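You operate a simulated robot arm through the tools that you are given. There is no shell and no other tool.

The job below is to be done with a simulated robot arm. You get a single attempt, and the scene is never put back.

JOB
Scan the tall and the short green master, then put each back.
Fine: stand each before the lying hand scanner and press its button; back on its own square; leave the other two. Set down upright: tall green master, short green master.

It is judged by the outcome, as a careful person would: the job done as asked, and still so three seconds after it is handed in. It fails if anything else is knocked over, pushed out of place, dropped, spilled or broken.

ROBOT AND FRAMES
A 7-joint arm with a two-finger parallel gripper, fixed in place. Base frame: the origin is at the foot of the arm, x ahead of it, y to its left, z up. Units: mm, rad, N and s.
With the tool pointing down near the work surface it reaches from about 400 to 900 mm from the base axis. Its first joint turns from -2.496 to 2.496 rad. Payload 3 kg.
Tool frame: the origin (TCP) lies between the finger pads and is the grasp point; the fingertips stand 30 mm ahead of it; z points along the fingers, y is the line along which they close. Largest opening 94 mm; finger width 28, thickness 10; the body of the gripper, 50 by 96 mm, starts 55 mm behind the TCP.
Orientation is that of the tool frame in the base frame, as [roll, pitch, yaw] about the fixed x, y, z axes, in that order (R = Rz(yaw) Ry(pitch) Rx(roll)). With the fingers straight down and closing along the base's y, the tool's x points along the base's -x, its y along +y and its z along -z.

CONTROLS
- The arm moves only by the tool arm_command. Its argument "targets" is a list of rows, each an object (a shift or turn left out is 0, a gripper value left out holds the last) with "translation": the shift along the tool's x, y, z in mm, a list of three; "turn": the turn, a rotation vector about the tool's x, y, z in rad, a list of three; "fingers": the closure, from 0 (fully open) to 1 (shut). In form: [{"translation": [dx, dy, dz], "turn": [rx, ry, rz], "fingers": fingers}, ...]. A call has 1 to 20 rows; each row shifts and turns the commanded pose from where the row before left it, along the tool's axes as they then stand. A row lasts 0.2 s, in which the tool goes at most 50 mm and 0.15 rad; a call with a longer step from one row to the next is refused whole, and so is a gripper value outside its range. Where a pose cannot be reached the arm comes as near as it can. A force on the tool above 40 N (or 10 N above the force at the start of the call, whichever is more), or a blocked arm, ends the call early, and 0.2 s more pass. Each finger travels about 72 mm/s and halts on what it meets, pressing with about 20 N; the grip force reading is that of the motor and also rises with nothing between the fingers. The clock runs only during rows and for 0.2 s after the last one: add rows that do not move to give the fingers time. The reply holds the time, the measured pose of the TCP, the force on the tool along the base axes, the opening and the grip force, in the units named above and with some noise, with the torque about the TCP (base axes, N m) and any sound that the robot's microphone picked up.
- Cameras (640 x 400 px; columns grow to the right, rows downward): "scene" is fixed at [405.9, 642.9, 1636]; the picture's right is [-0.68, -0.73, 0.00], its down [-0.55, 0.52, -0.66] and it looks along [0.48, -0.45, -0.75] (base axes); focal length 363 px, centre (320, 200). "wrist" rides on the gripper at [76, 14, -102] in the tool frame; the picture's right is [-0.18, 0.98, 0.00], its down [-0.75, -0.14, -0.64] and it looks along [-0.63, -0.12, 0.77] (tool axes); focal length 243 px, centre (320, 200). There is no depth. A picture from a camera that has moved, and an enlarged one, comes with that camera's place and axes in the base frame and with its lens. The place of the scene camera against the robot may be out by one fixed shift of up to 12 mm in any direction.
- grab_frame(camera): a new picture of that camera. It takes no simulated time.
- close_up(camera, box): a new picture of the part [left, top, right, bottom] of that camera's present view, enlarged. It takes no simulated time.
- sign_off(): hands the job in; it is judged then, once.

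Nothing tells you positions but the pictures and the camera data. Unless the task says otherwise, let go and move clear before handing in.

The tools are called after "Call:" as a command line: name --argument value ..., lists and objects as JSON in quotes. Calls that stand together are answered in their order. arm_command: Moves the arm, as the interface text tells. Its arguments: {"type":"object","properties":{"targets":{"type":"array"}},"required":["targets"]} The other tools are called the same way: grab_frame (camera) takes a picture; close_up (camera, box) takes an enlarged picture of a part of a camera's view; sign_off () hands the job in.

At the start:

```text
t: 0.0
tcp_pos: [650.5, 115.2, 1185.3]
orientation: [-3.141, 0.0, -3.14]
wrist_force: [-0.8, 0.0, -0.5]
torque: [0.0, 0.01, -0.01]
grip_width: 94.1
grip_force: 0.1
```

scene: 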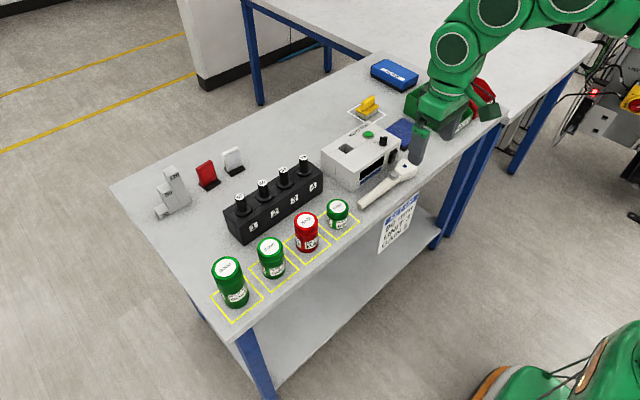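
wrist: 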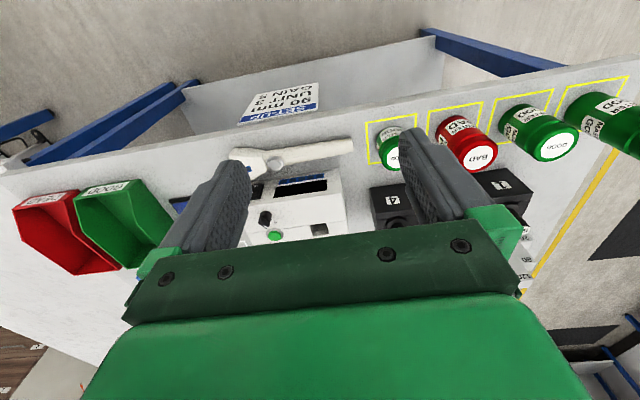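

I see a bench with four masters on yellow squares (tall green, medium green, red, short green), a white hand scanner lying next to the gauge box. I'll look closer before moving.

Call:
close_up --camera "scene" --box '[200, 180, 360, 320]'

Call:
close_up --camera "scene" --box '[310, 100, 450, 230]'

Call:
close_up --camera "wrist" --box '[220, 60, 420, 260]'

Call:
close_up --camera "wrist" --box '[360, 50, 640, 230]'

```text
2.86 times, centred on (280, 250) of scene
camera zoom: at [405.9, 642.9, 1636.0], right [-0.68, -0.73, 0.0], down [-0.55, 0.52, -0.66], along [0.48, -0.45, -0.75], focal length 1036 px, centre (434, 57)
```

zoom: 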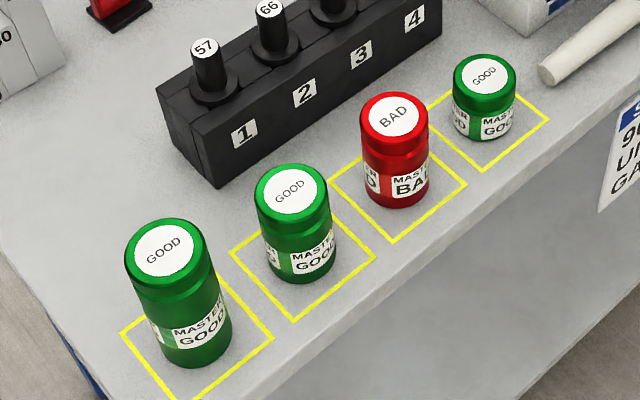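

```text
3.08 times, centred on (380, 165) of scene
camera zoom: at [405.9, 642.9, 1636.0], right [-0.68, -0.73, 0.0], down [-0.55, 0.52, -0.66], along [0.48, -0.45, -0.75], focal length 1116 px, centre (135, 308)
```

zoom: 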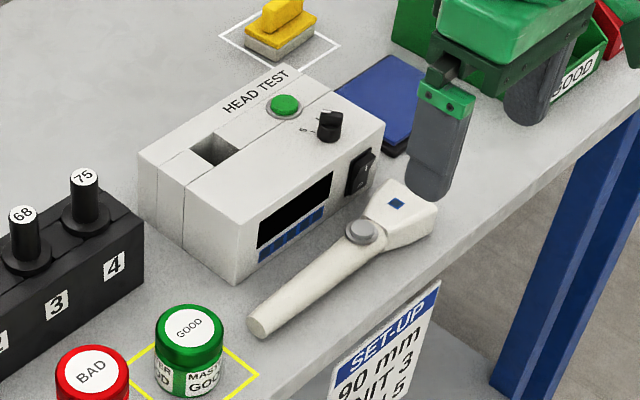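

```text
2.00 times, centred on (320, 160) of wrist
camera zoom: at [574.8, 130.7, 1288.0], right [0.18, 0.98, 0.0], down [0.75, -0.14, 0.64], along [0.63, -0.12, -0.77], focal length 485 px, centre (320, 280)
```

zoom: 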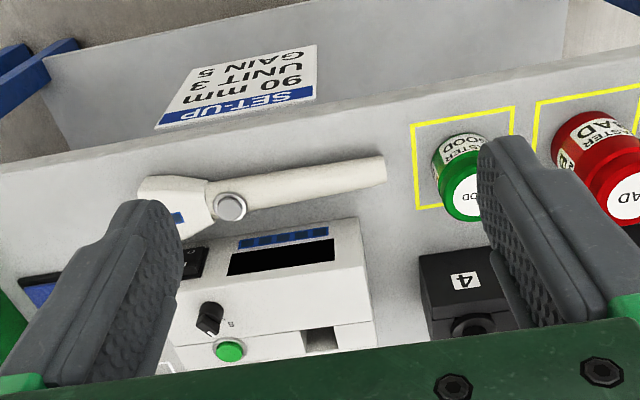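

```text
2.22 times, centred on (500, 140) of wrist
camera zoom: at [574.8, 130.7, 1288.0], right [0.18, 0.98, 0.0], down [0.75, -0.14, 0.64], along [0.63, -0.12, -0.77], focal length 539 px, centre (-80, 333)
```

zoom: 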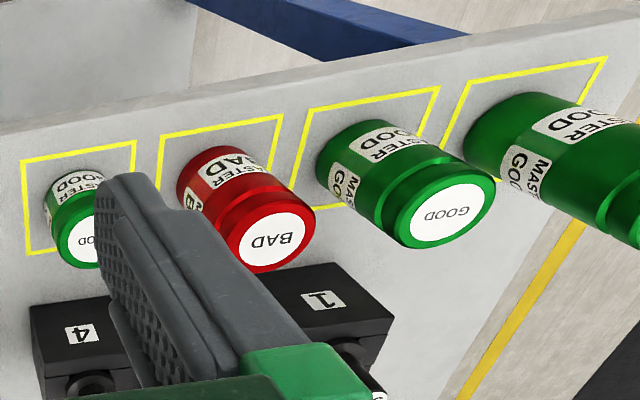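

The masters stand along the far (+x) bench edge, from the tall green (large y) to the short green, and the scanner lies with its head toward −y. I'll move high up to get wrist-camera views for triangulation.

Call:
arm_command --targets '[{"translation": [10, 45, 0]}, {"translation": [10, 45, 0]}, {"translation": [10, 45, 0]}, {"translation": [10, 45, 0]}, {"translation": [10, 45, 0]}, {"translation": [0, 0, 0]}]'

Call:
grab_frame --camera "wrist"

Call:
grab_frame --camera "scene"

```text
t: 1.4
tcp_pos: [599.4, 339.9, 1185.4]
orientation: [3.142, 0.0, 3.14]
wrist_force: [0.0, 0.3, -0.1]
torque: [0.01, 0.02, -0.02]
grip_width: 94.1
grip_force: 0.0
```

```text
taken
camera wrist: at [524.6, 355.7, 1288.8], right [0.18, 0.98, 0.0], down [0.75, -0.14, 0.64], along [0.63, -0.12, -0.77], focal length 243 px, centre (320, 200)
```

wrist: 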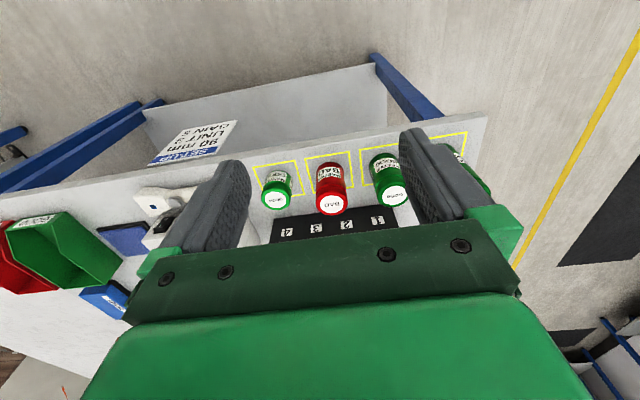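

```text
taken
```

scene: 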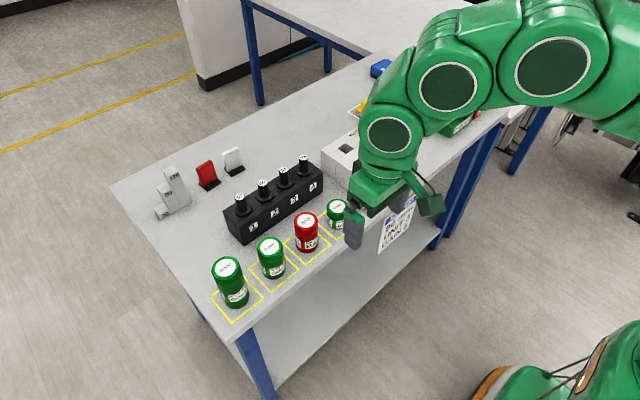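

I now understand the layout: the image top of the wrist camera is toward the robot, so masters stand near the robot-side edge. I'll take close-ups from this pose for triangulation.

Call:
close_up --camera "wrist" --box '[240, 120, 420, 240]'

Call:
close_up --camera "wrist" --box '[120, 120, 260, 240]'

Call:
close_up --camera "wrist" --box '[380, 100, 520, 220]'

```text
3.33 times, centred on (330, 180) of wrist
camera zoom: at [524.6, 355.7, 1288.8], right [0.18, 0.98, 0.0], down [0.75, -0.14, 0.64], along [0.63, -0.12, -0.77], focal length 809 px, centre (287, 267)
```

zoom: 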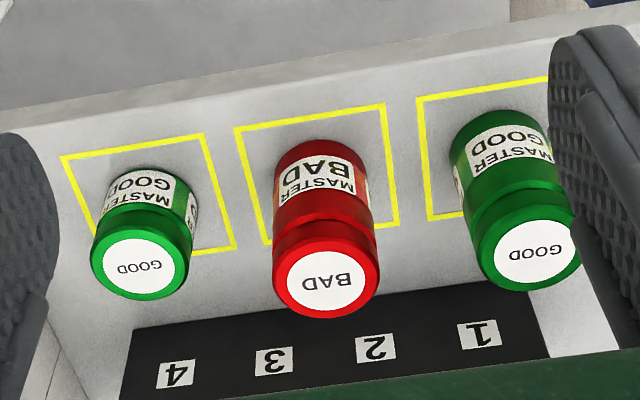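

```text
3.33 times, centred on (190, 180) of wrist
camera zoom: at [524.6, 355.7, 1288.8], right [0.18, 0.98, 0.0], down [0.75, -0.14, 0.64], along [0.63, -0.12, -0.77], focal length 809 px, centre (753, 267)
```

zoom: 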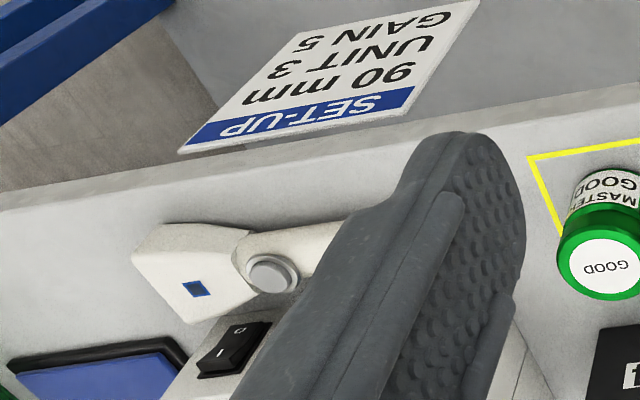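

```text
3.33 times, centred on (450, 160) of wrist
camera zoom: at [524.6, 355.7, 1288.8], right [0.18, 0.98, 0.0], down [0.75, -0.14, 0.64], along [0.63, -0.12, -0.77], focal length 809 px, centre (-113, 333)
```

zoom: 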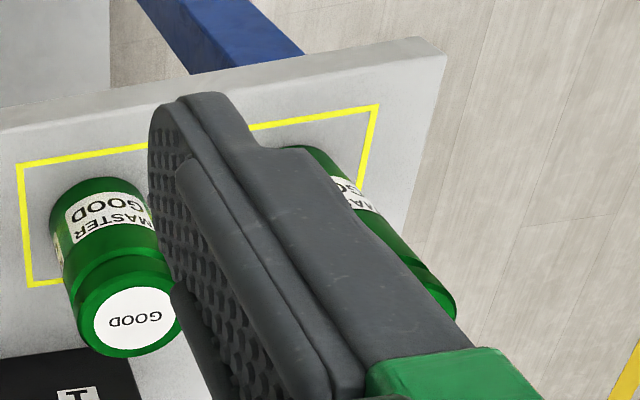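

Triangulating from two wrist views: bench top z≈880, squares centred at x≈794, y≈221 (short), 327 (red), 431 (mid green), 537 (tall); scanner button ≈(785, 10, 911), head toward −y. Next I look at the scanner head from the −y side.

Call:
arm_command --targets '[{"translation": [0, -45, 0]}, {"translation": [0, -45, 0]}, {"translation": [0, -45, 0]}, {"translation": [0, -45, 0]}, {"translation": [0, -45, 0]}, {"translation": [0, -45, 0]}, {"translation": [0, -45, 0]}, {"translation": [0, -45, 5]}, {"translation": [0, -40, 10]}, {"translation": [0, -40, 10]}, {"translation": [0, 0, 0]}]'

Call:
grab_frame --camera "wrist"

Call:
grab_frame --camera "scene"

```text
t: 3.8
tcp_pos: [601.9, -98.3, 1160.3]
orientation: [-3.14, -0.001, 3.141]
wrist_force: [-0.3, -0.2, 0.3]
torque: [0.01, -0.03, -0.01]
grip_width: 93.9
grip_force: 0.1
```

```text
taken
camera wrist: at [527.2, -84.2, 1263.3], right [0.18, 0.98, 0.0], down [0.75, -0.14, 0.64], along [0.63, -0.12, -0.77], focal length 243 px, centre (320, 200)
```

wrist: 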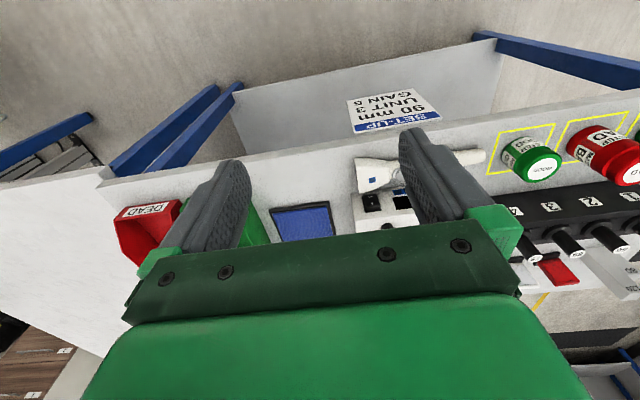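

```text
taken
```

scene: 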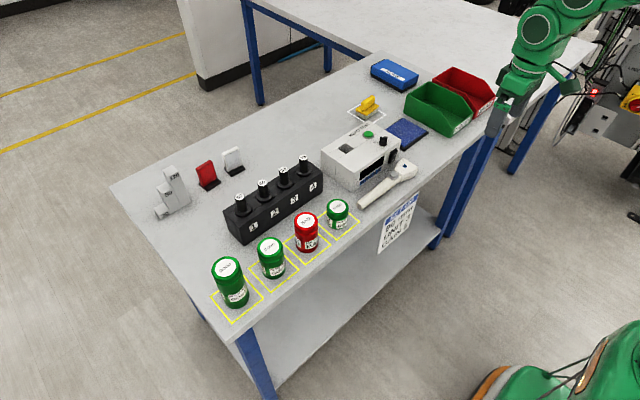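

Call:
close_up --camera "wrist" --box '[250, 120, 410, 240]'

Call:
close_up --camera "wrist" --box '[340, 130, 500, 230]'

Call:
close_up --camera "scene" --box '[350, 110, 450, 220]'

```text
3.33 times, centred on (330, 180) of wrist
camera zoom: at [527.2, -84.2, 1263.3], right [0.18, 0.98, 0.0], down [0.75, -0.14, 0.64], along [0.63, -0.12, -0.77], focal length 809 px, centre (287, 267)
```

zoom: 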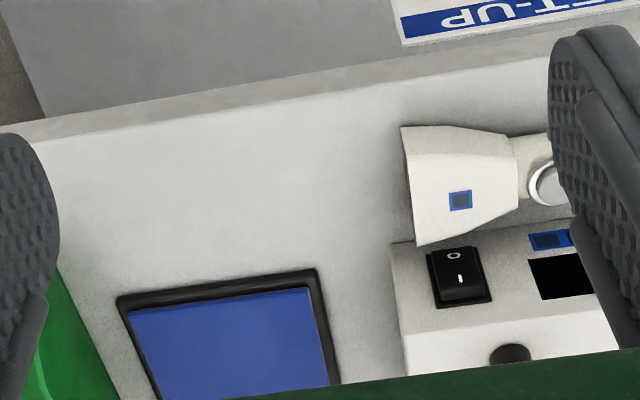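

```text
4.00 times, centred on (420, 180) of wrist
camera zoom: at [527.2, -84.2, 1263.3], right [0.18, 0.98, 0.0], down [0.75, -0.14, 0.64], along [0.63, -0.12, -0.77], focal length 970 px, centre (-80, 280)
```

zoom: 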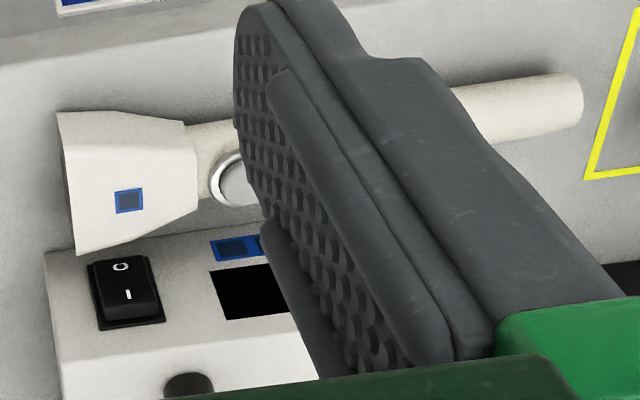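

```text
3.64 times, centred on (400, 165) of scene
camera zoom: at [405.9, 642.9, 1636.0], right [-0.68, -0.73, 0.0], down [-0.55, 0.52, -0.66], along [0.48, -0.45, -0.75], focal length 1319 px, centre (29, 327)
```

zoom: 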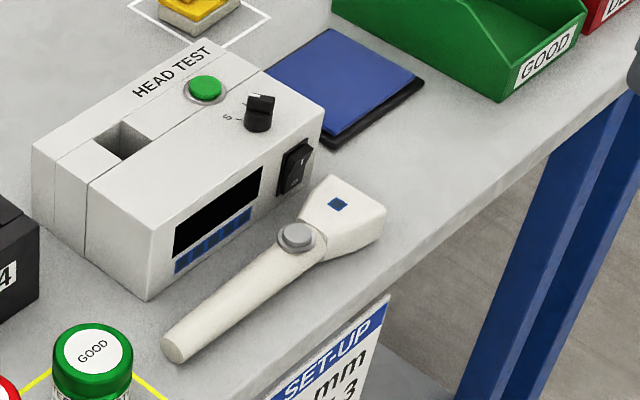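

The scanner head's face is at y≈−64, x 752–809 (axis ≈ x 782), z up to 917. Now I'll go back high over the tall master to measure it.

Call:
arm_command --targets '[{"translation": [0, 30, -25]}, {"translation": [0, 45, 0]}, {"translation": [0, 45, 0]}, {"translation": [0, 45, 0]}, {"translation": [0, 45, 0]}, {"translation": [0, 45, 0]}, {"translation": [0, 45, 0]}, {"translation": [0, 45, 0]}, {"translation": [0, 45, 0]}, {"translation": [5, 45, 0]}, {"translation": [5, 45, 0]}, {"translation": [10, 45, 0]}, {"translation": [10, 45, 0]}, {"translation": [10, 45, 0]}, {"translation": [0, 40, 0]}, {"translation": [0, 0, 0]}]'

Call:
grab_frame --camera "wrist"

Call:
close_up --camera "wrist" --box '[240, 110, 420, 240]'

```text
t: 7.2
tcp_pos: [559.5, 534.7, 1181.6]
orientation: [-3.141, -0.001, 3.139]
wrist_force: [0.8, -0.5, -0.3]
torque: [0.05, 0.02, 0.01]
grip_width: 94.0
grip_force: 0.1
out of reach, approached as far as the arm can: row 15
```

```text
taken
camera wrist: at [483.8, 549.6, 1284.5], right [0.18, 0.98, 0.0], down [0.75, -0.14, 0.64], along [0.63, -0.12, -0.77], focal length 243 px, centre (320, 200)
```

wrist: 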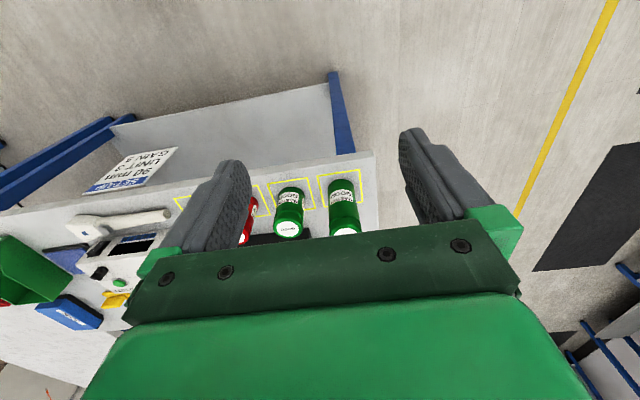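

```text
3.08 times, centred on (330, 175) of wrist
camera zoom: at [483.8, 549.6, 1284.5], right [0.18, 0.98, 0.0], down [0.75, -0.14, 0.64], along [0.63, -0.12, -0.77], focal length 746 px, centre (289, 277)
```

zoom: 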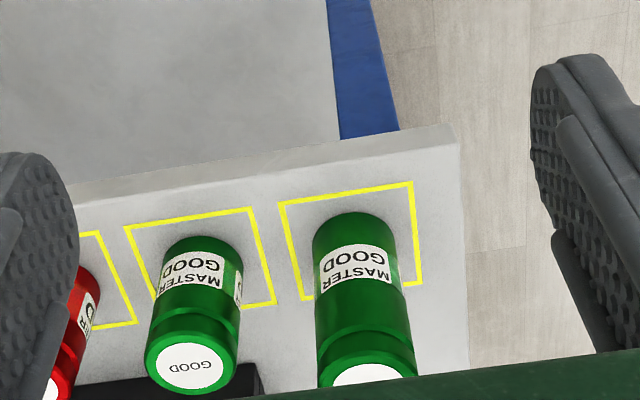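

The tall master is ≈(796, 536), top ≈1005; it lies beyond vertical reach, so it will need an outward tilt. I start with the short one: move to a view/hover in front of it.

Call:
arm_command --targets '[{"translation": [0, -45, 0]}, {"translation": [0, -45, 0]}, {"translation": [0, -45, 5]}, {"translation": [-10, -45, 10]}, {"translation": [-20, -45, 15]}, {"translation": [-20, -45, 15]}, {"translation": [-25, -45, 15]}, {"translation": [-25, -15, 15]}, {"translation": [-30, 0, 20], "fingers": 0.19}, {"translation": [0, 0, 0]}, {"translation": [0, 0, 0]}]'

Call:
grab_frame --camera "wrist"

Call:
close_up --camera "wrist" --box '[240, 120, 420, 250]'

Call:
grab_frame --camera "scene"

```text
refused: row 5 steps farther than a row can; nothing moved
```

```text
taken
camera wrist: at [483.8, 549.6, 1284.5], right [0.18, 0.98, 0.0], down [0.75, -0.14, 0.64], along [0.63, -0.12, -0.77], focal length 243 px, centre (320, 200)
```

wrist: 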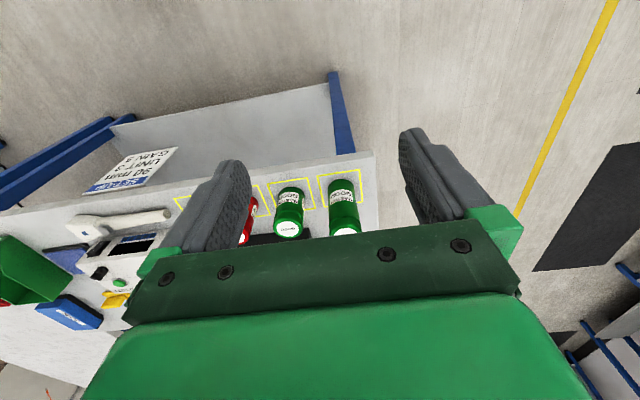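

```text
3.08 times, centred on (330, 185) of wrist
camera zoom: at [483.8, 549.6, 1284.5], right [0.18, 0.98, 0.0], down [0.75, -0.14, 0.64], along [0.63, -0.12, -0.77], focal length 746 px, centre (289, 246)
```

zoom: 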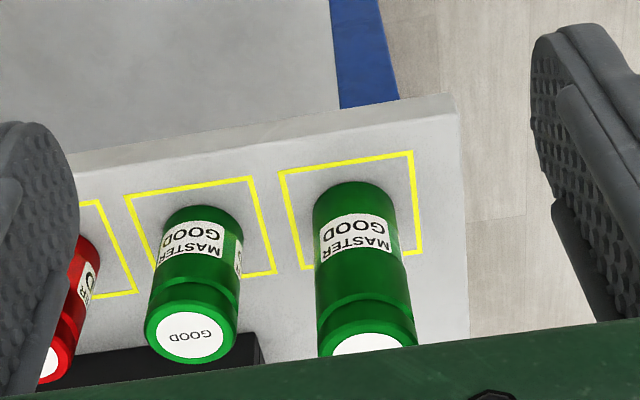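

```text
taken
```

scene: 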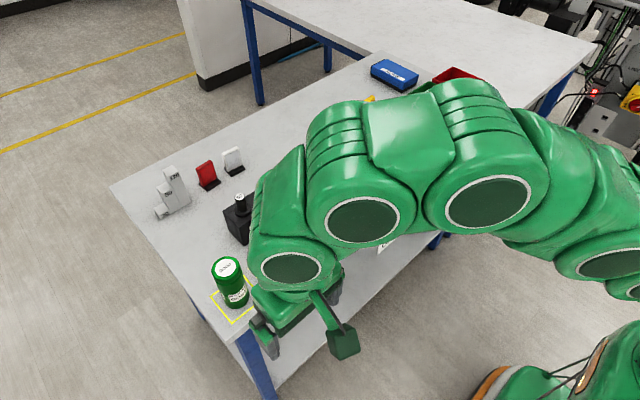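

One row was slightly too long, so nothing moved; I resend with shorter steps toward the hover in front of the short master.

Call:
arm_command --targets '[{"translation": [0, -45, 0]}, {"translation": [0, -45, 0]}, {"translation": [0, -45, 5]}, {"translation": [-10, -45, 10]}, {"translation": [-20, -40, 15]}, {"translation": [-20, -40, 15]}, {"translation": [-25, -40, 15]}, {"translation": [-25, -25, 15]}, {"translation": [-30, 0, 20], "fingers": 0.19}, {"translation": [0, 0, 0]}, {"translation": [0, 0, 0]}]'

Call:
grab_frame --camera "wrist"

Call:
close_up --camera "wrist" --box '[240, 120, 420, 250]'

Call:
grab_frame --camera "scene"

```text
t: 9.6
tcp_pos: [689.6, 210.2, 1089.6]
orientation: [-3.14, -0.001, 3.141]
wrist_force: [0.4, 0.3, -0.6]
torque: [-0.03, -0.01, 0.0]
grip_width: 76.1
grip_force: 0.0
```

```text
taken
camera wrist: at [614.0, 224.6, 1192.0], right [0.18, 0.98, 0.0], down [0.75, -0.14, 0.64], along [0.63, -0.12, -0.77], focal length 243 px, centre (320, 200)
```

wrist: 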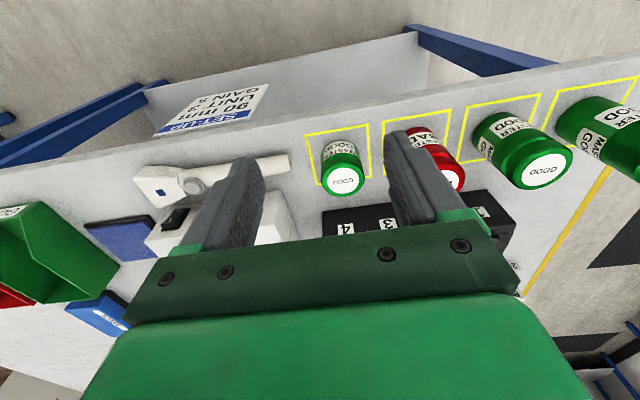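

```text
3.08 times, centred on (330, 185) of wrist
camera zoom: at [614.0, 224.6, 1192.0], right [0.18, 0.98, 0.0], down [0.75, -0.14, 0.64], along [0.63, -0.12, -0.77], focal length 746 px, centre (289, 246)
```

zoom: 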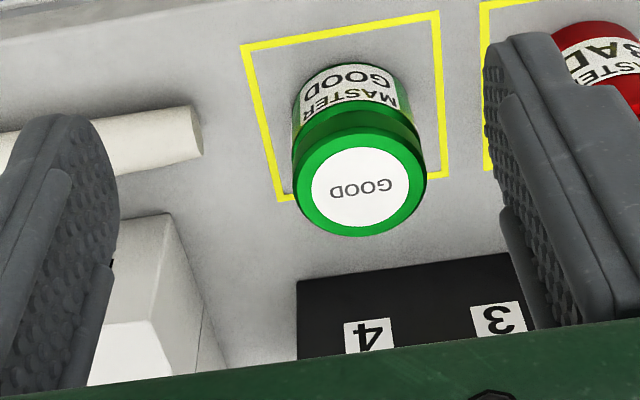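

```text
taken
```

scene: 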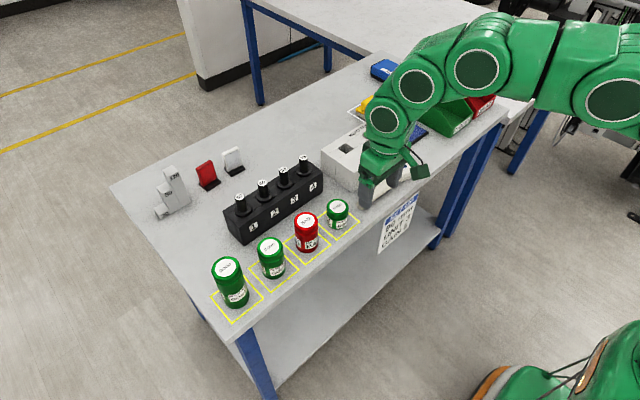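

Square centre (795.5, 220.7), short master at ≈(794.5, 221), top 941. I move over it at z=1000 and check.

Call:
arm_command --targets '[{"translation": [-35, 3.6, 30]}, {"translation": [-35, 3.6, 30]}, {"translation": [-35, 3.6, 29.5]}, {"translation": [0, 0, 0]}]'

Call:
grab_frame --camera "wrist"

Call:
close_up --camera "scene" --box '[290, 130, 430, 240]'

```text
t: 10.6
tcp_pos: [794.6, 219.7, 996.7]
orientation: [-3.141, 0.0, 3.141]
wrist_force: [-0.6, 0.6, 0.2]
torque: [0.02, -0.05, 0.01]
grip_width: 76.0
grip_force: 0.0
```

```text
taken
camera wrist: at [719.9, 234.3, 1100.1], right [0.19, 0.98, 0.0], down [0.75, -0.14, 0.64], along [0.63, -0.12, -0.77], focal length 243 px, centre (320, 200)
```

wrist: 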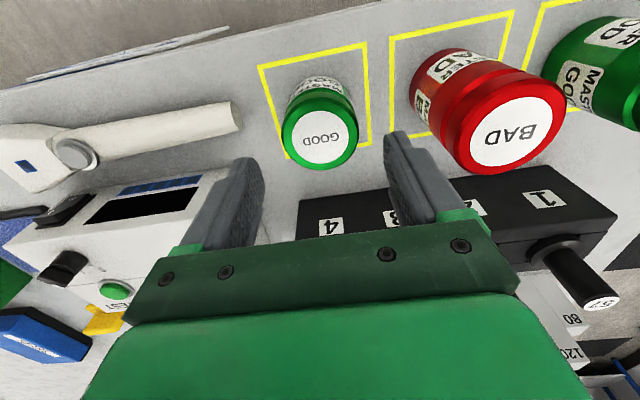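

```text
3.64 times, centred on (360, 185) of scene
camera zoom: at [405.9, 642.9, 1636.0], right [-0.68, -0.73, 0.0], down [-0.55, 0.52, -0.66], along [0.48, -0.45, -0.75], focal length 1319 px, centre (174, 254)
```

zoom: 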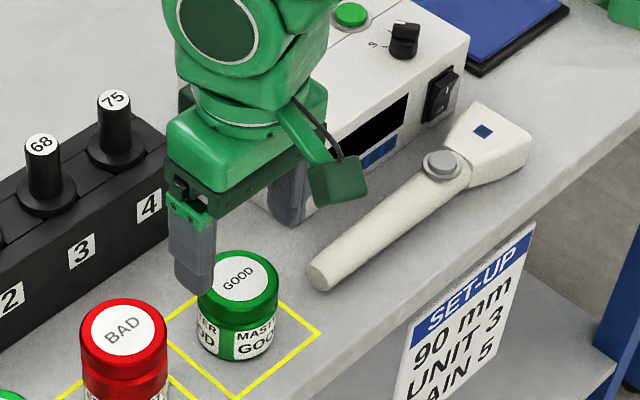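

The hover is well aligned over the short master and fingers straddle it along y with clearance. I descend to z≈918 and close.

Call:
arm_command --targets '[{"translation": [-1, 1, 30]}, {"translation": [0, 0, 28]}, {"translation": [0, 0, 20]}, {"translation": [0, 0, 0]}]'

Call:
close_up --camera "scene" --box '[290, 130, 430, 240]'

Call:
grab_frame --camera "wrist"

```text
t: 11.6
tcp_pos: [795.6, 220.3, 918.5]
orientation: [3.141, 0.0, -3.141]
wrist_force: [0.0, -0.7, 0.0]
torque: [0.01, 0.01, -0.01]
grip_width: 76.1
grip_force: 0.1
```

```text
3.64 times, centred on (360, 185) of scene
camera zoom: at [405.9, 642.9, 1636.0], right [-0.68, -0.73, 0.0], down [-0.55, 0.52, -0.66], along [0.48, -0.45, -0.75], focal length 1319 px, centre (174, 254)
```

zoom: 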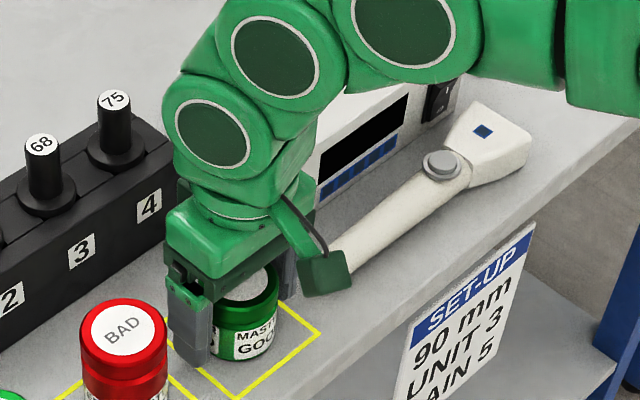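

```text
taken
camera wrist: at [720.5, 234.8, 1021.0], right [0.18, 0.98, 0.0], down [0.75, -0.14, 0.64], along [0.63, -0.12, -0.77], focal length 243 px, centre (320, 200)
```

wrist: 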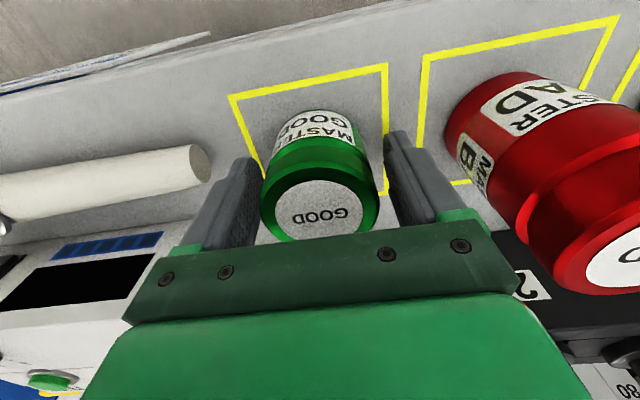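

The short master sits between the fingers. I close, then lift a little.

Call:
arm_command --targets '[{"fingers": 1.0}, {"fingers": 1.0}, {"fingers": 1.0}, {"fingers": 1.0}]'

```text
t: 12.6
tcp_pos: [795.7, 219.9, 917.8]
orientation: [-3.141, -0.001, 3.139]
wrist_force: [0.4, -1.1, 0.9]
torque: [0.01, 0.05, 0.03]
grip_width: 55.9
grip_force: 19.9
```

Gripped at 55.9 mm. I lift it.

Call:
arm_command --targets '[{"translation": [0, 0, -10]}, {"translation": [0, 0, -20]}, {"translation": [0, 0, -25]}, {"translation": [0, 0, -25]}, {"translation": [0, 0, -15]}, {"translation": [0, 0, 0]}]'

Call:
close_up --camera "scene" --box '[290, 130, 430, 240]'

Call:
grab_frame --camera "wrist"

```text
t: 14.0
tcp_pos: [795.9, 221.8, 1014.1]
orientation: [-3.141, 0.0, 3.141]
wrist_force: [-0.2, -0.4, -3.1]
torque: [-0.03, -0.03, 0.01]
grip_width: 56.0
grip_force: 20.0
```

```text
3.64 times, centred on (360, 185) of scene
camera zoom: at [405.9, 642.9, 1636.0], right [-0.68, -0.73, 0.0], down [-0.55, 0.52, -0.66], along [0.48, -0.45, -0.75], focal length 1319 px, centre (174, 254)
```

zoom: 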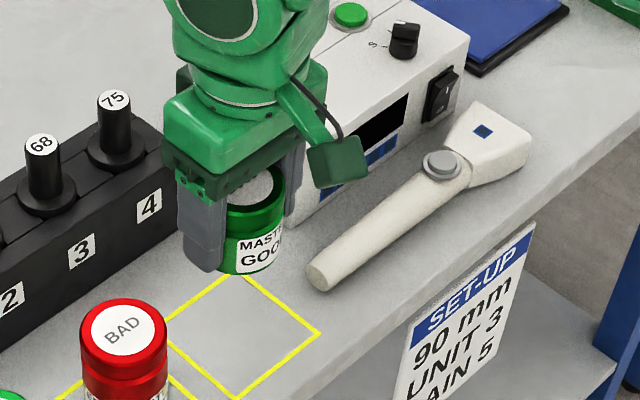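

```text
taken
camera wrist: at [720.1, 236.2, 1116.7], right [0.18, 0.98, 0.0], down [0.75, -0.14, 0.64], along [0.63, -0.12, -0.77], focal length 243 px, centre (320, 200)
```

wrist: 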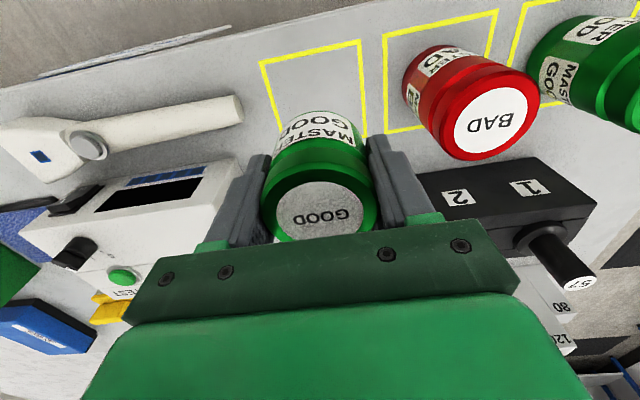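

Lifted cleanly (≈0.33 kg). I carry it at this height over the scanner to above the spot in front of its head, (782, −126).

Call:
arm_command --targets '[{"translation": [26, 0, 0]}, {"translation": [0, -30, 0]}, {"translation": [0, -43, 0]}, {"translation": [0, -43, 0]}, {"translation": [0, -43, 0]}, {"translation": [0, -43, 0]}, {"translation": [0, -43, 0]}, {"translation": [0, -43, 0]}, {"translation": [0, -35, 0]}, {"translation": [-12, -24, 0]}, {"translation": [0, 0, 0]}, {"translation": [0, 0, 0]}]'

Call:
grab_frame --camera "wrist"

Call:
close_up --camera "scene" --box '[350, 80, 490, 200]'

```text
t: 16.6
tcp_pos: [782.3, -125.6, 1013.7]
orientation: [-3.141, 0.001, 3.141]
wrist_force: [0.3, -0.4, -3.3]
torque: [0.0, -0.01, 0.01]
grip_width: 55.8
grip_force: 20.1
```

```text
taken
camera wrist: at [706.3, -110.5, 1116.2], right [0.18, 0.98, 0.0], down [0.75, -0.14, 0.64], along [0.63, -0.12, -0.77], focal length 243 px, centre (320, 200)
```

wrist: 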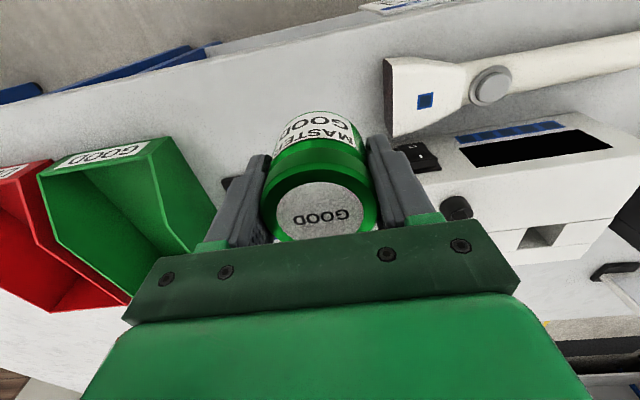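

```text
3.33 times, centred on (420, 140) of scene
camera zoom: at [405.9, 642.9, 1636.0], right [-0.68, -0.73, 0.0], down [-0.55, 0.52, -0.66], along [0.48, -0.45, -0.75], focal length 1209 px, centre (-13, 400)
```

zoom: 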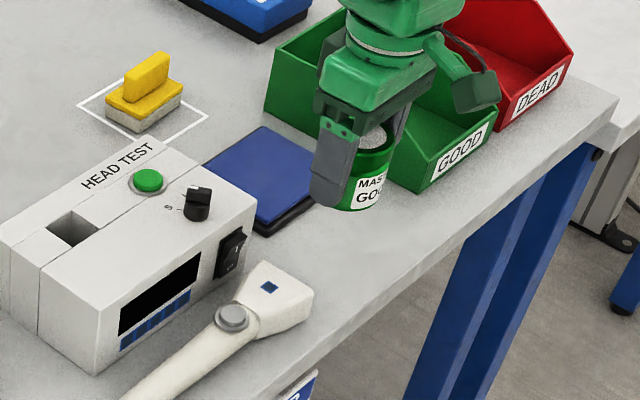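

Everything matches: head face y≈−64, axis x≈782, bins and pad clear. I lower the short master to the bench here.

Call:
arm_command --targets '[{"translation": [0, 0, 30]}, {"translation": [0, 0, 30]}, {"translation": [0, 0, 20]}, {"translation": [0, 0, 9]}, {"translation": [0, 0, 4]}, {"translation": [0, 0, 2]}, {"translation": [0, 0, 0]}]'

Call:
close_up --camera "scene" --box '[350, 80, 490, 200]'

Call:
grab_frame --camera "wrist"

```text
t: 18.2
tcp_pos: [781.9, -124.5, 919.4]
orientation: [3.141, -0.001, 3.139]
wrist_force: [0.7, 0.0, -1.9]
torque: [0.02, -0.01, 0.0]
grip_width: 55.7
grip_force: 19.9
```

```text
3.33 times, centred on (420, 140) of scene
camera zoom: at [405.9, 642.9, 1636.0], right [-0.68, -0.73, 0.0], down [-0.55, 0.52, -0.66], along [0.48, -0.45, -0.75], focal length 1209 px, centre (-13, 400)
```

zoom: 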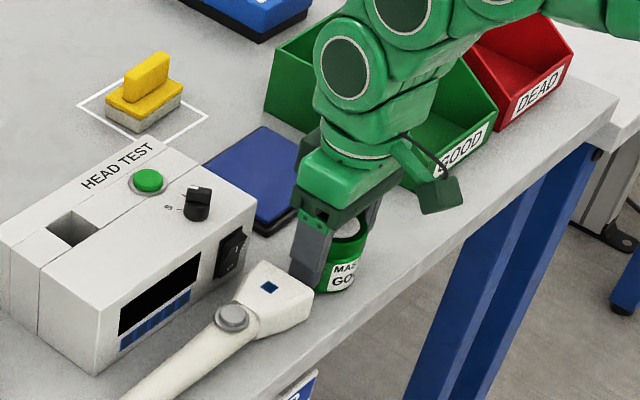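

```text
taken
camera wrist: at [706.1, -111.2, 1021.2], right [0.18, 0.98, 0.0], down [0.75, -0.14, 0.64], along [0.63, -0.12, -0.77], focal length 243 px, centre (320, 200)
```

wrist: 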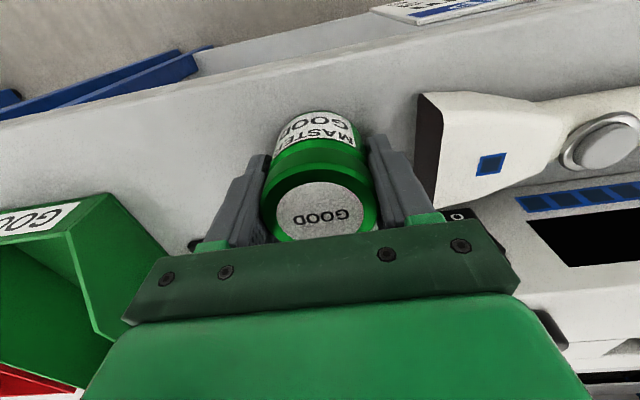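

The dark scanner window faces the master. It is about touching the bench; I lower 1 mm more and open only partly.

Call:
arm_command --targets '[{"translation": [0, 0, 1]}, {"translation": [0, 0, 0]}, {"translation": [0, 0, 0]}]'

```text
t: 19.0
tcp_pos: [781.7, -124.7, 918.5]
orientation: [3.14, 0.0, 3.142]
wrist_force: [2.8, 2.1, 7.2]
torque: [0.12, 0.12, -0.03]
grip_width: 55.6
grip_force: 19.9
```

Firm contact (≈7 N + weight). Release with partial opening, then rise.

Call:
arm_command --targets '[{"fingers": 0.22}, {"fingers": 0.22}, {"fingers": 0.22}]'

Call:
grab_frame --camera "wrist"

```text
t: 19.8
tcp_pos: [781.0, -126.2, 918.5]
orientation: [-3.141, 0.0, 3.14]
wrist_force: [-0.2, 0.0, 0.1]
torque: [-0.02, 0.01, 0.0]
grip_width: 73.0
grip_force: 0.1
```

```text
taken
camera wrist: at [705.7, -111.4, 1020.7], right [0.18, 0.98, 0.0], down [0.75, -0.14, 0.64], along [0.63, -0.12, -0.77], focal length 243 px, centre (320, 200)
```

wrist: 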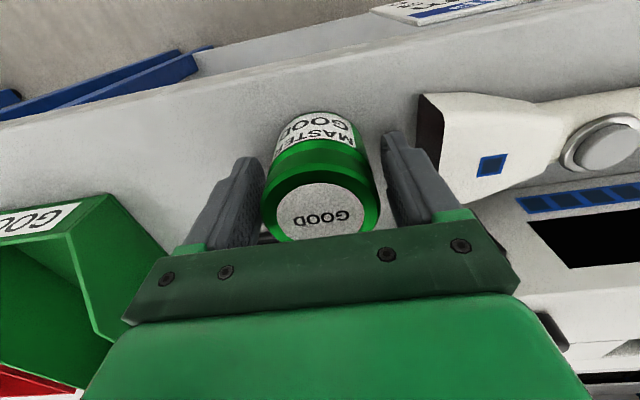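

Released, master stands. I rise straight up and move above the scanner button with closed fingers.

Call:
arm_command --targets '[{"translation": [0, 0, -20]}, {"translation": [0, 0, -35]}, {"translation": [0, 0, -35]}, {"translation": [0, 0, 0]}, {"translation": [0, 45, 0], "fingers": 1.0}, {"translation": [0, 45, 0]}, {"translation": [-3.5, 45, 0]}, {"translation": [0, 0, 0]}, {"translation": [0, 0, 0]}, {"translation": [0, 0, 0]}]'

Call:
grab_frame --camera "wrist"

Call:
close_up --camera "scene" --box '[340, 80, 480, 200]'

```text
t: 22.0
tcp_pos: [783.4, 8.4, 1006.9]
orientation: [3.141, 0.0, 3.139]
wrist_force: [0.1, 0.7, 0.5]
torque: [0.03, 0.02, 0.0]
grip_width: 0.3
grip_force: 19.6
```

```text
taken
camera wrist: at [707.9, 23.0, 1110.4], right [0.18, 0.98, 0.0], down [0.75, -0.14, 0.64], along [0.63, -0.12, -0.77], focal length 243 px, centre (320, 200)
```

wrist: 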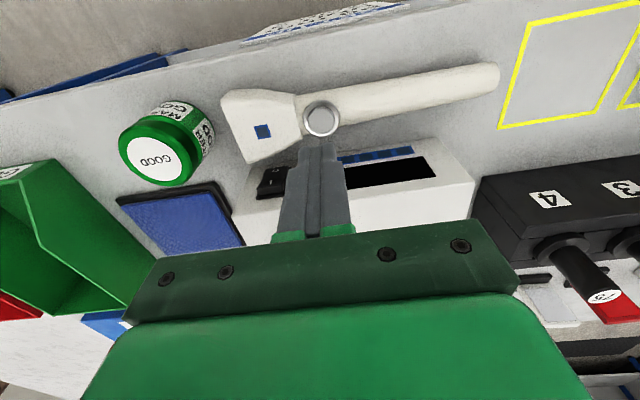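

```text
3.33 times, centred on (410, 140) of scene
camera zoom: at [405.9, 642.9, 1636.0], right [-0.68, -0.73, 0.0], down [-0.55, 0.52, -0.66], along [0.48, -0.45, -0.75], focal length 1209 px, centre (20, 400)
```

zoom: 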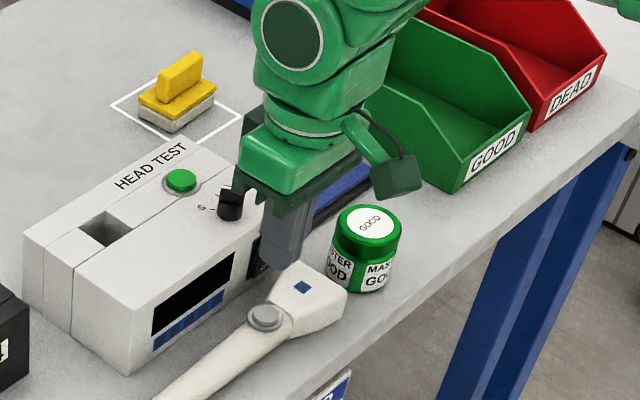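

Call:
close_up --camera "wrist" --box '[270, 80, 370, 160]'

Call:
close_up --camera "scene" --box '[370, 145, 430, 195]'

```text
5.00 times, centred on (320, 120) of wrist
camera zoom: at [707.9, 23.0, 1110.4], right [0.18, 0.98, 0.0], down [0.75, -0.14, 0.64], along [0.63, -0.12, -0.77], focal length 1213 px, centre (320, 600)
```

zoom: 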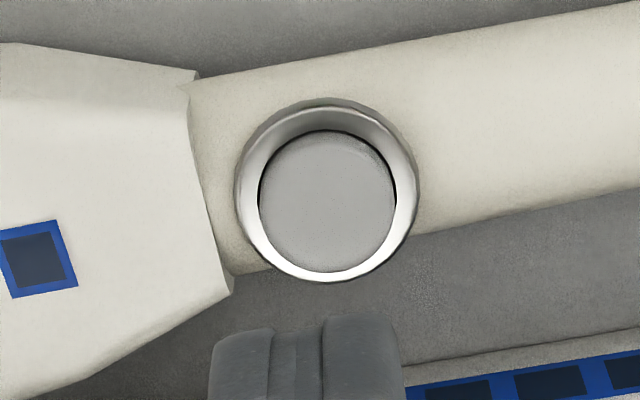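

```text
8.00 times, centred on (400, 170) of scene
camera zoom: at [405.9, 642.9, 1636.0], right [-0.68, -0.73, 0.0], down [-0.55, 0.52, -0.66], along [0.48, -0.45, -0.75], focal length 2901 px, centre (-320, 440)
```

zoom: 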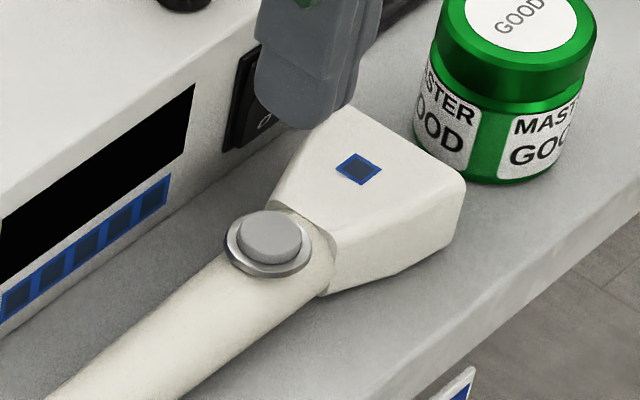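

The button (ø≈23) protrudes from its ring at (785, 9.5), top ≈911. I align and come down to just above it.

Call:
arm_command --targets '[{"translation": [-1.7, 1.1, 20]}, {"translation": [0, 0, 25]}, {"translation": [0, 0, 13]}, {"translation": [0, 0, 0]}]'

Call:
close_up --camera "scene" --box '[370, 145, 430, 195]'

Call:
grab_frame --camera "wrist"

```text
t: 23.0
tcp_pos: [786.8, 9.2, 949.4]
orientation: [3.141, -0.001, 3.141]
wrist_force: [1.2, 0.2, 0.3]
torque: [-0.02, -0.02, 0.01]
grip_width: 0.0
grip_force: 19.7
```

```text
8.00 times, centred on (400, 170) of scene
camera zoom: at [405.9, 642.9, 1636.0], right [-0.68, -0.73, 0.0], down [-0.55, 0.52, -0.66], along [0.48, -0.45, -0.75], focal length 2901 px, centre (-320, 440)
```

zoom: 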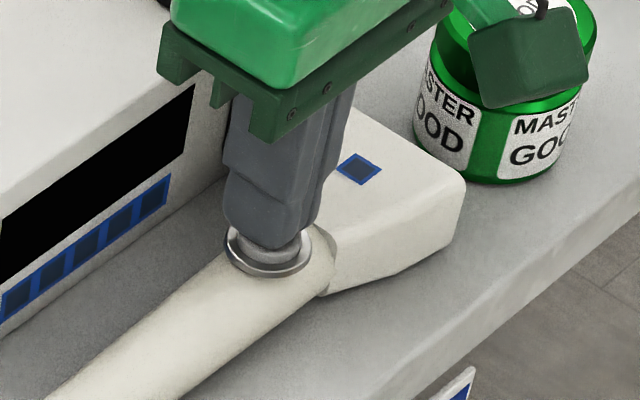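

```text
taken
camera wrist: at [710.5, 23.4, 1053.0], right [0.18, 0.98, 0.0], down [0.75, -0.14, 0.64], along [0.63, -0.12, -0.77], focal length 243 px, centre (320, 200)
```

wrist: 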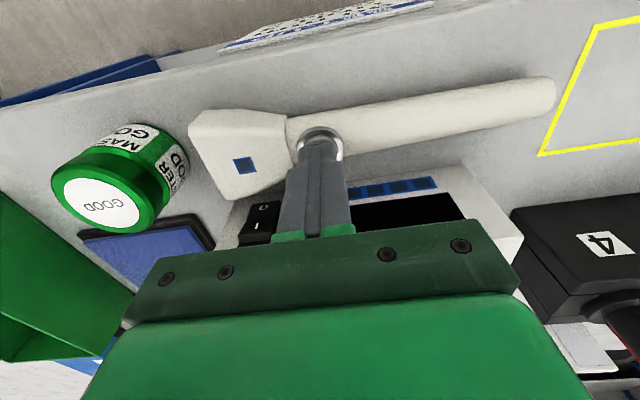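

Tip is right over the button. I descend gently to make contact.

Call:
arm_command --targets '[{"translation": [0, 0, 4]}, {"translation": [0, 0, 2]}, {"translation": [0, 0, 1]}, {"translation": [0, 0, 1]}]'

```text
t: 24.0
tcp_pos: [786.4, 9.5, 943.2]
orientation: [3.14, 0.002, 3.139]
wrist_force: [-0.8, -8.2, 18.7]
torque: [-0.24, 0.08, 0.06]
grip_width: 0.0
grip_force: 19.0
heard: click
```

A click was heard at contact. I hold briefly, then release upward and listen.

Call:
arm_command --targets '[{"translation": [0, 0, 0]}]'

Call:
close_up --camera "scene" --box '[340, 110, 440, 200]'

```text
t: 24.4
tcp_pos: [785.6, 9.3, 941.7]
orientation: [3.142, 0.002, 3.141]
wrist_force: [1.0, -5.9, 19.7]
torque: [-0.24, 0.08, 0.01]
grip_width: 0.2
grip_force: 19.9
```

```text
4.44 times, centred on (390, 155) of scene
camera zoom: at [405.9, 642.9, 1636.0], right [-0.68, -0.73, 0.0], down [-0.55, 0.52, -0.66], along [0.48, -0.45, -0.75], focal length 1612 px, centre (9, 400)
```

zoom: 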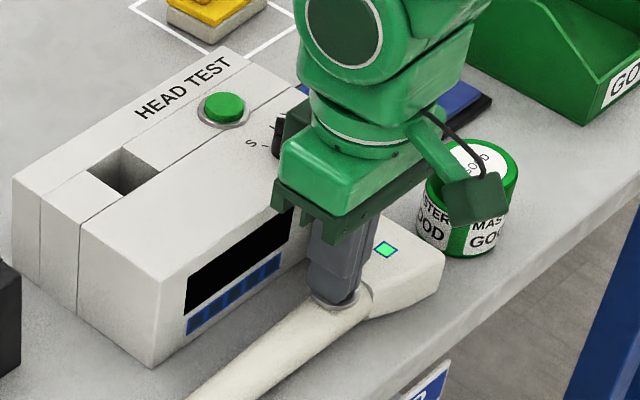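

The scanner's indicator lit green — scan successful. I release straight up and check the scanner's place.

Call:
arm_command --targets '[{"translation": [0, 0, -3]}, {"translation": [0, 0, -10]}, {"translation": [0, 0, -25]}, {"translation": [0, 0, -27]}, {"translation": [0, 0, 0]}]'

Call:
close_up --camera "scene" --box '[340, 110, 440, 200]'

Call:
grab_frame --camera "wrist"

```text
t: 25.6
tcp_pos: [785.5, 11.4, 1005.9]
orientation: [3.141, -0.002, 3.141]
wrist_force: [0.0, -0.1, 0.6]
torque: [-0.01, -0.01, 0.0]
grip_width: 0.0
grip_force: 20.0
```

```text
4.44 times, centred on (390, 155) of scene
camera zoom: at [405.9, 642.9, 1636.0], right [-0.68, -0.73, 0.0], down [-0.55, 0.52, -0.66], along [0.48, -0.45, -0.75], focal length 1612 px, centre (9, 400)
```

zoom: 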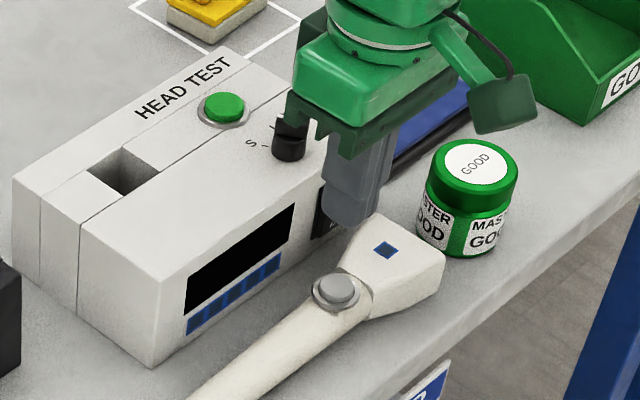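

```text
taken
camera wrist: at [710.6, 25.8, 1110.0], right [0.18, 0.98, 0.0], down [0.75, -0.14, 0.64], along [0.63, -0.12, -0.77], focal length 243 px, centre (320, 200)
```

wrist: 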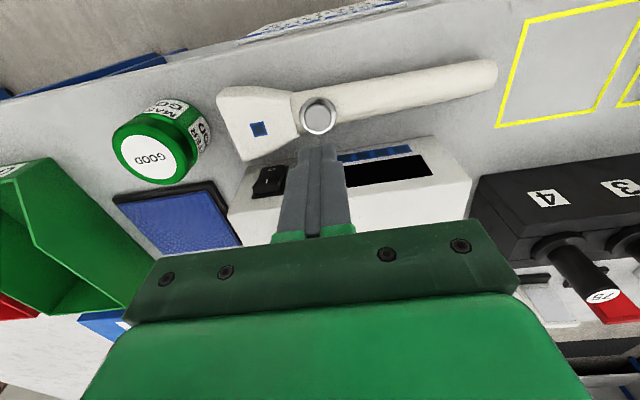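

Short master scanned; scanner unmoved. I go back over the short master with partly opened fingers.

Call:
arm_command --targets '[{"translation": [0, -45, 0], "fingers": 0.2}, {"translation": [2.2, -45, 0]}, {"translation": [3, -46.1, 0]}, {"translation": [0, 0, 0]}, {"translation": [0, 0, 0]}, {"translation": [0, 0, 0]}]'

Call:
grab_frame --camera "wrist"

```text
t: 27.0
tcp_pos: [780.6, -126.7, 1007.3]
orientation: [-3.141, -0.001, -3.141]
wrist_force: [0.6, -0.6, -0.6]
torque: [-0.02, -0.03, 0.01]
grip_width: 75.0
grip_force: 0.0
```

```text
taken
camera wrist: at [704.7, -111.7, 1112.2], right [0.18, 0.98, 0.0], down [0.75, -0.14, 0.64], along [0.63, -0.12, -0.77], focal length 243 px, centre (320, 200)
```

wrist: 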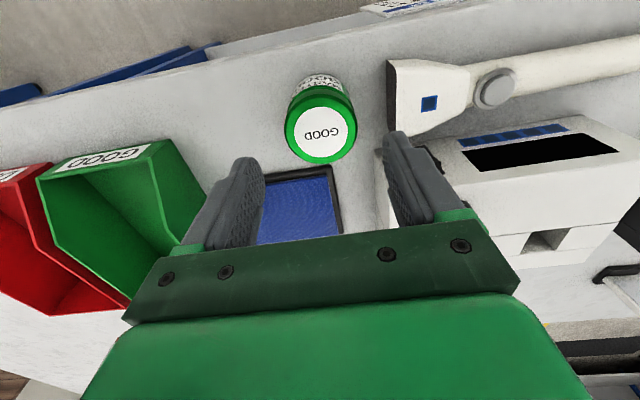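

Aligned. I descend and grip.

Call:
arm_command --targets '[{"translation": [0, 0, 30]}, {"translation": [0, 0, 30]}, {"translation": [0, 0, 20]}, {"translation": [0, 0, 8.5]}, {"translation": [0, 0, 0]}, {"fingers": 1.0}, {"fingers": 1.0}, {"fingers": 1.0}, {"fingers": 1.0}]'

Call:
grab_frame --camera "wrist"

```text
t: 29.0
tcp_pos: [779.1, -126.3, 920.6]
orientation: [-3.142, 0.0, 3.141]
wrist_force: [-0.1, -0.4, -0.2]
torque: [-0.06, -0.03, -0.02]
grip_width: 55.9
grip_force: 20.0
```

```text
taken
camera wrist: at [704.9, -111.0, 1022.9], right [0.18, 0.98, 0.0], down [0.75, -0.14, 0.64], along [0.63, -0.12, -0.77], focal length 243 px, centre (320, 200)
```

wrist: 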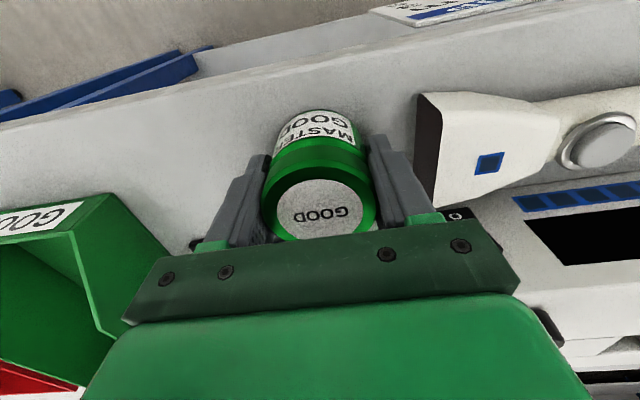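

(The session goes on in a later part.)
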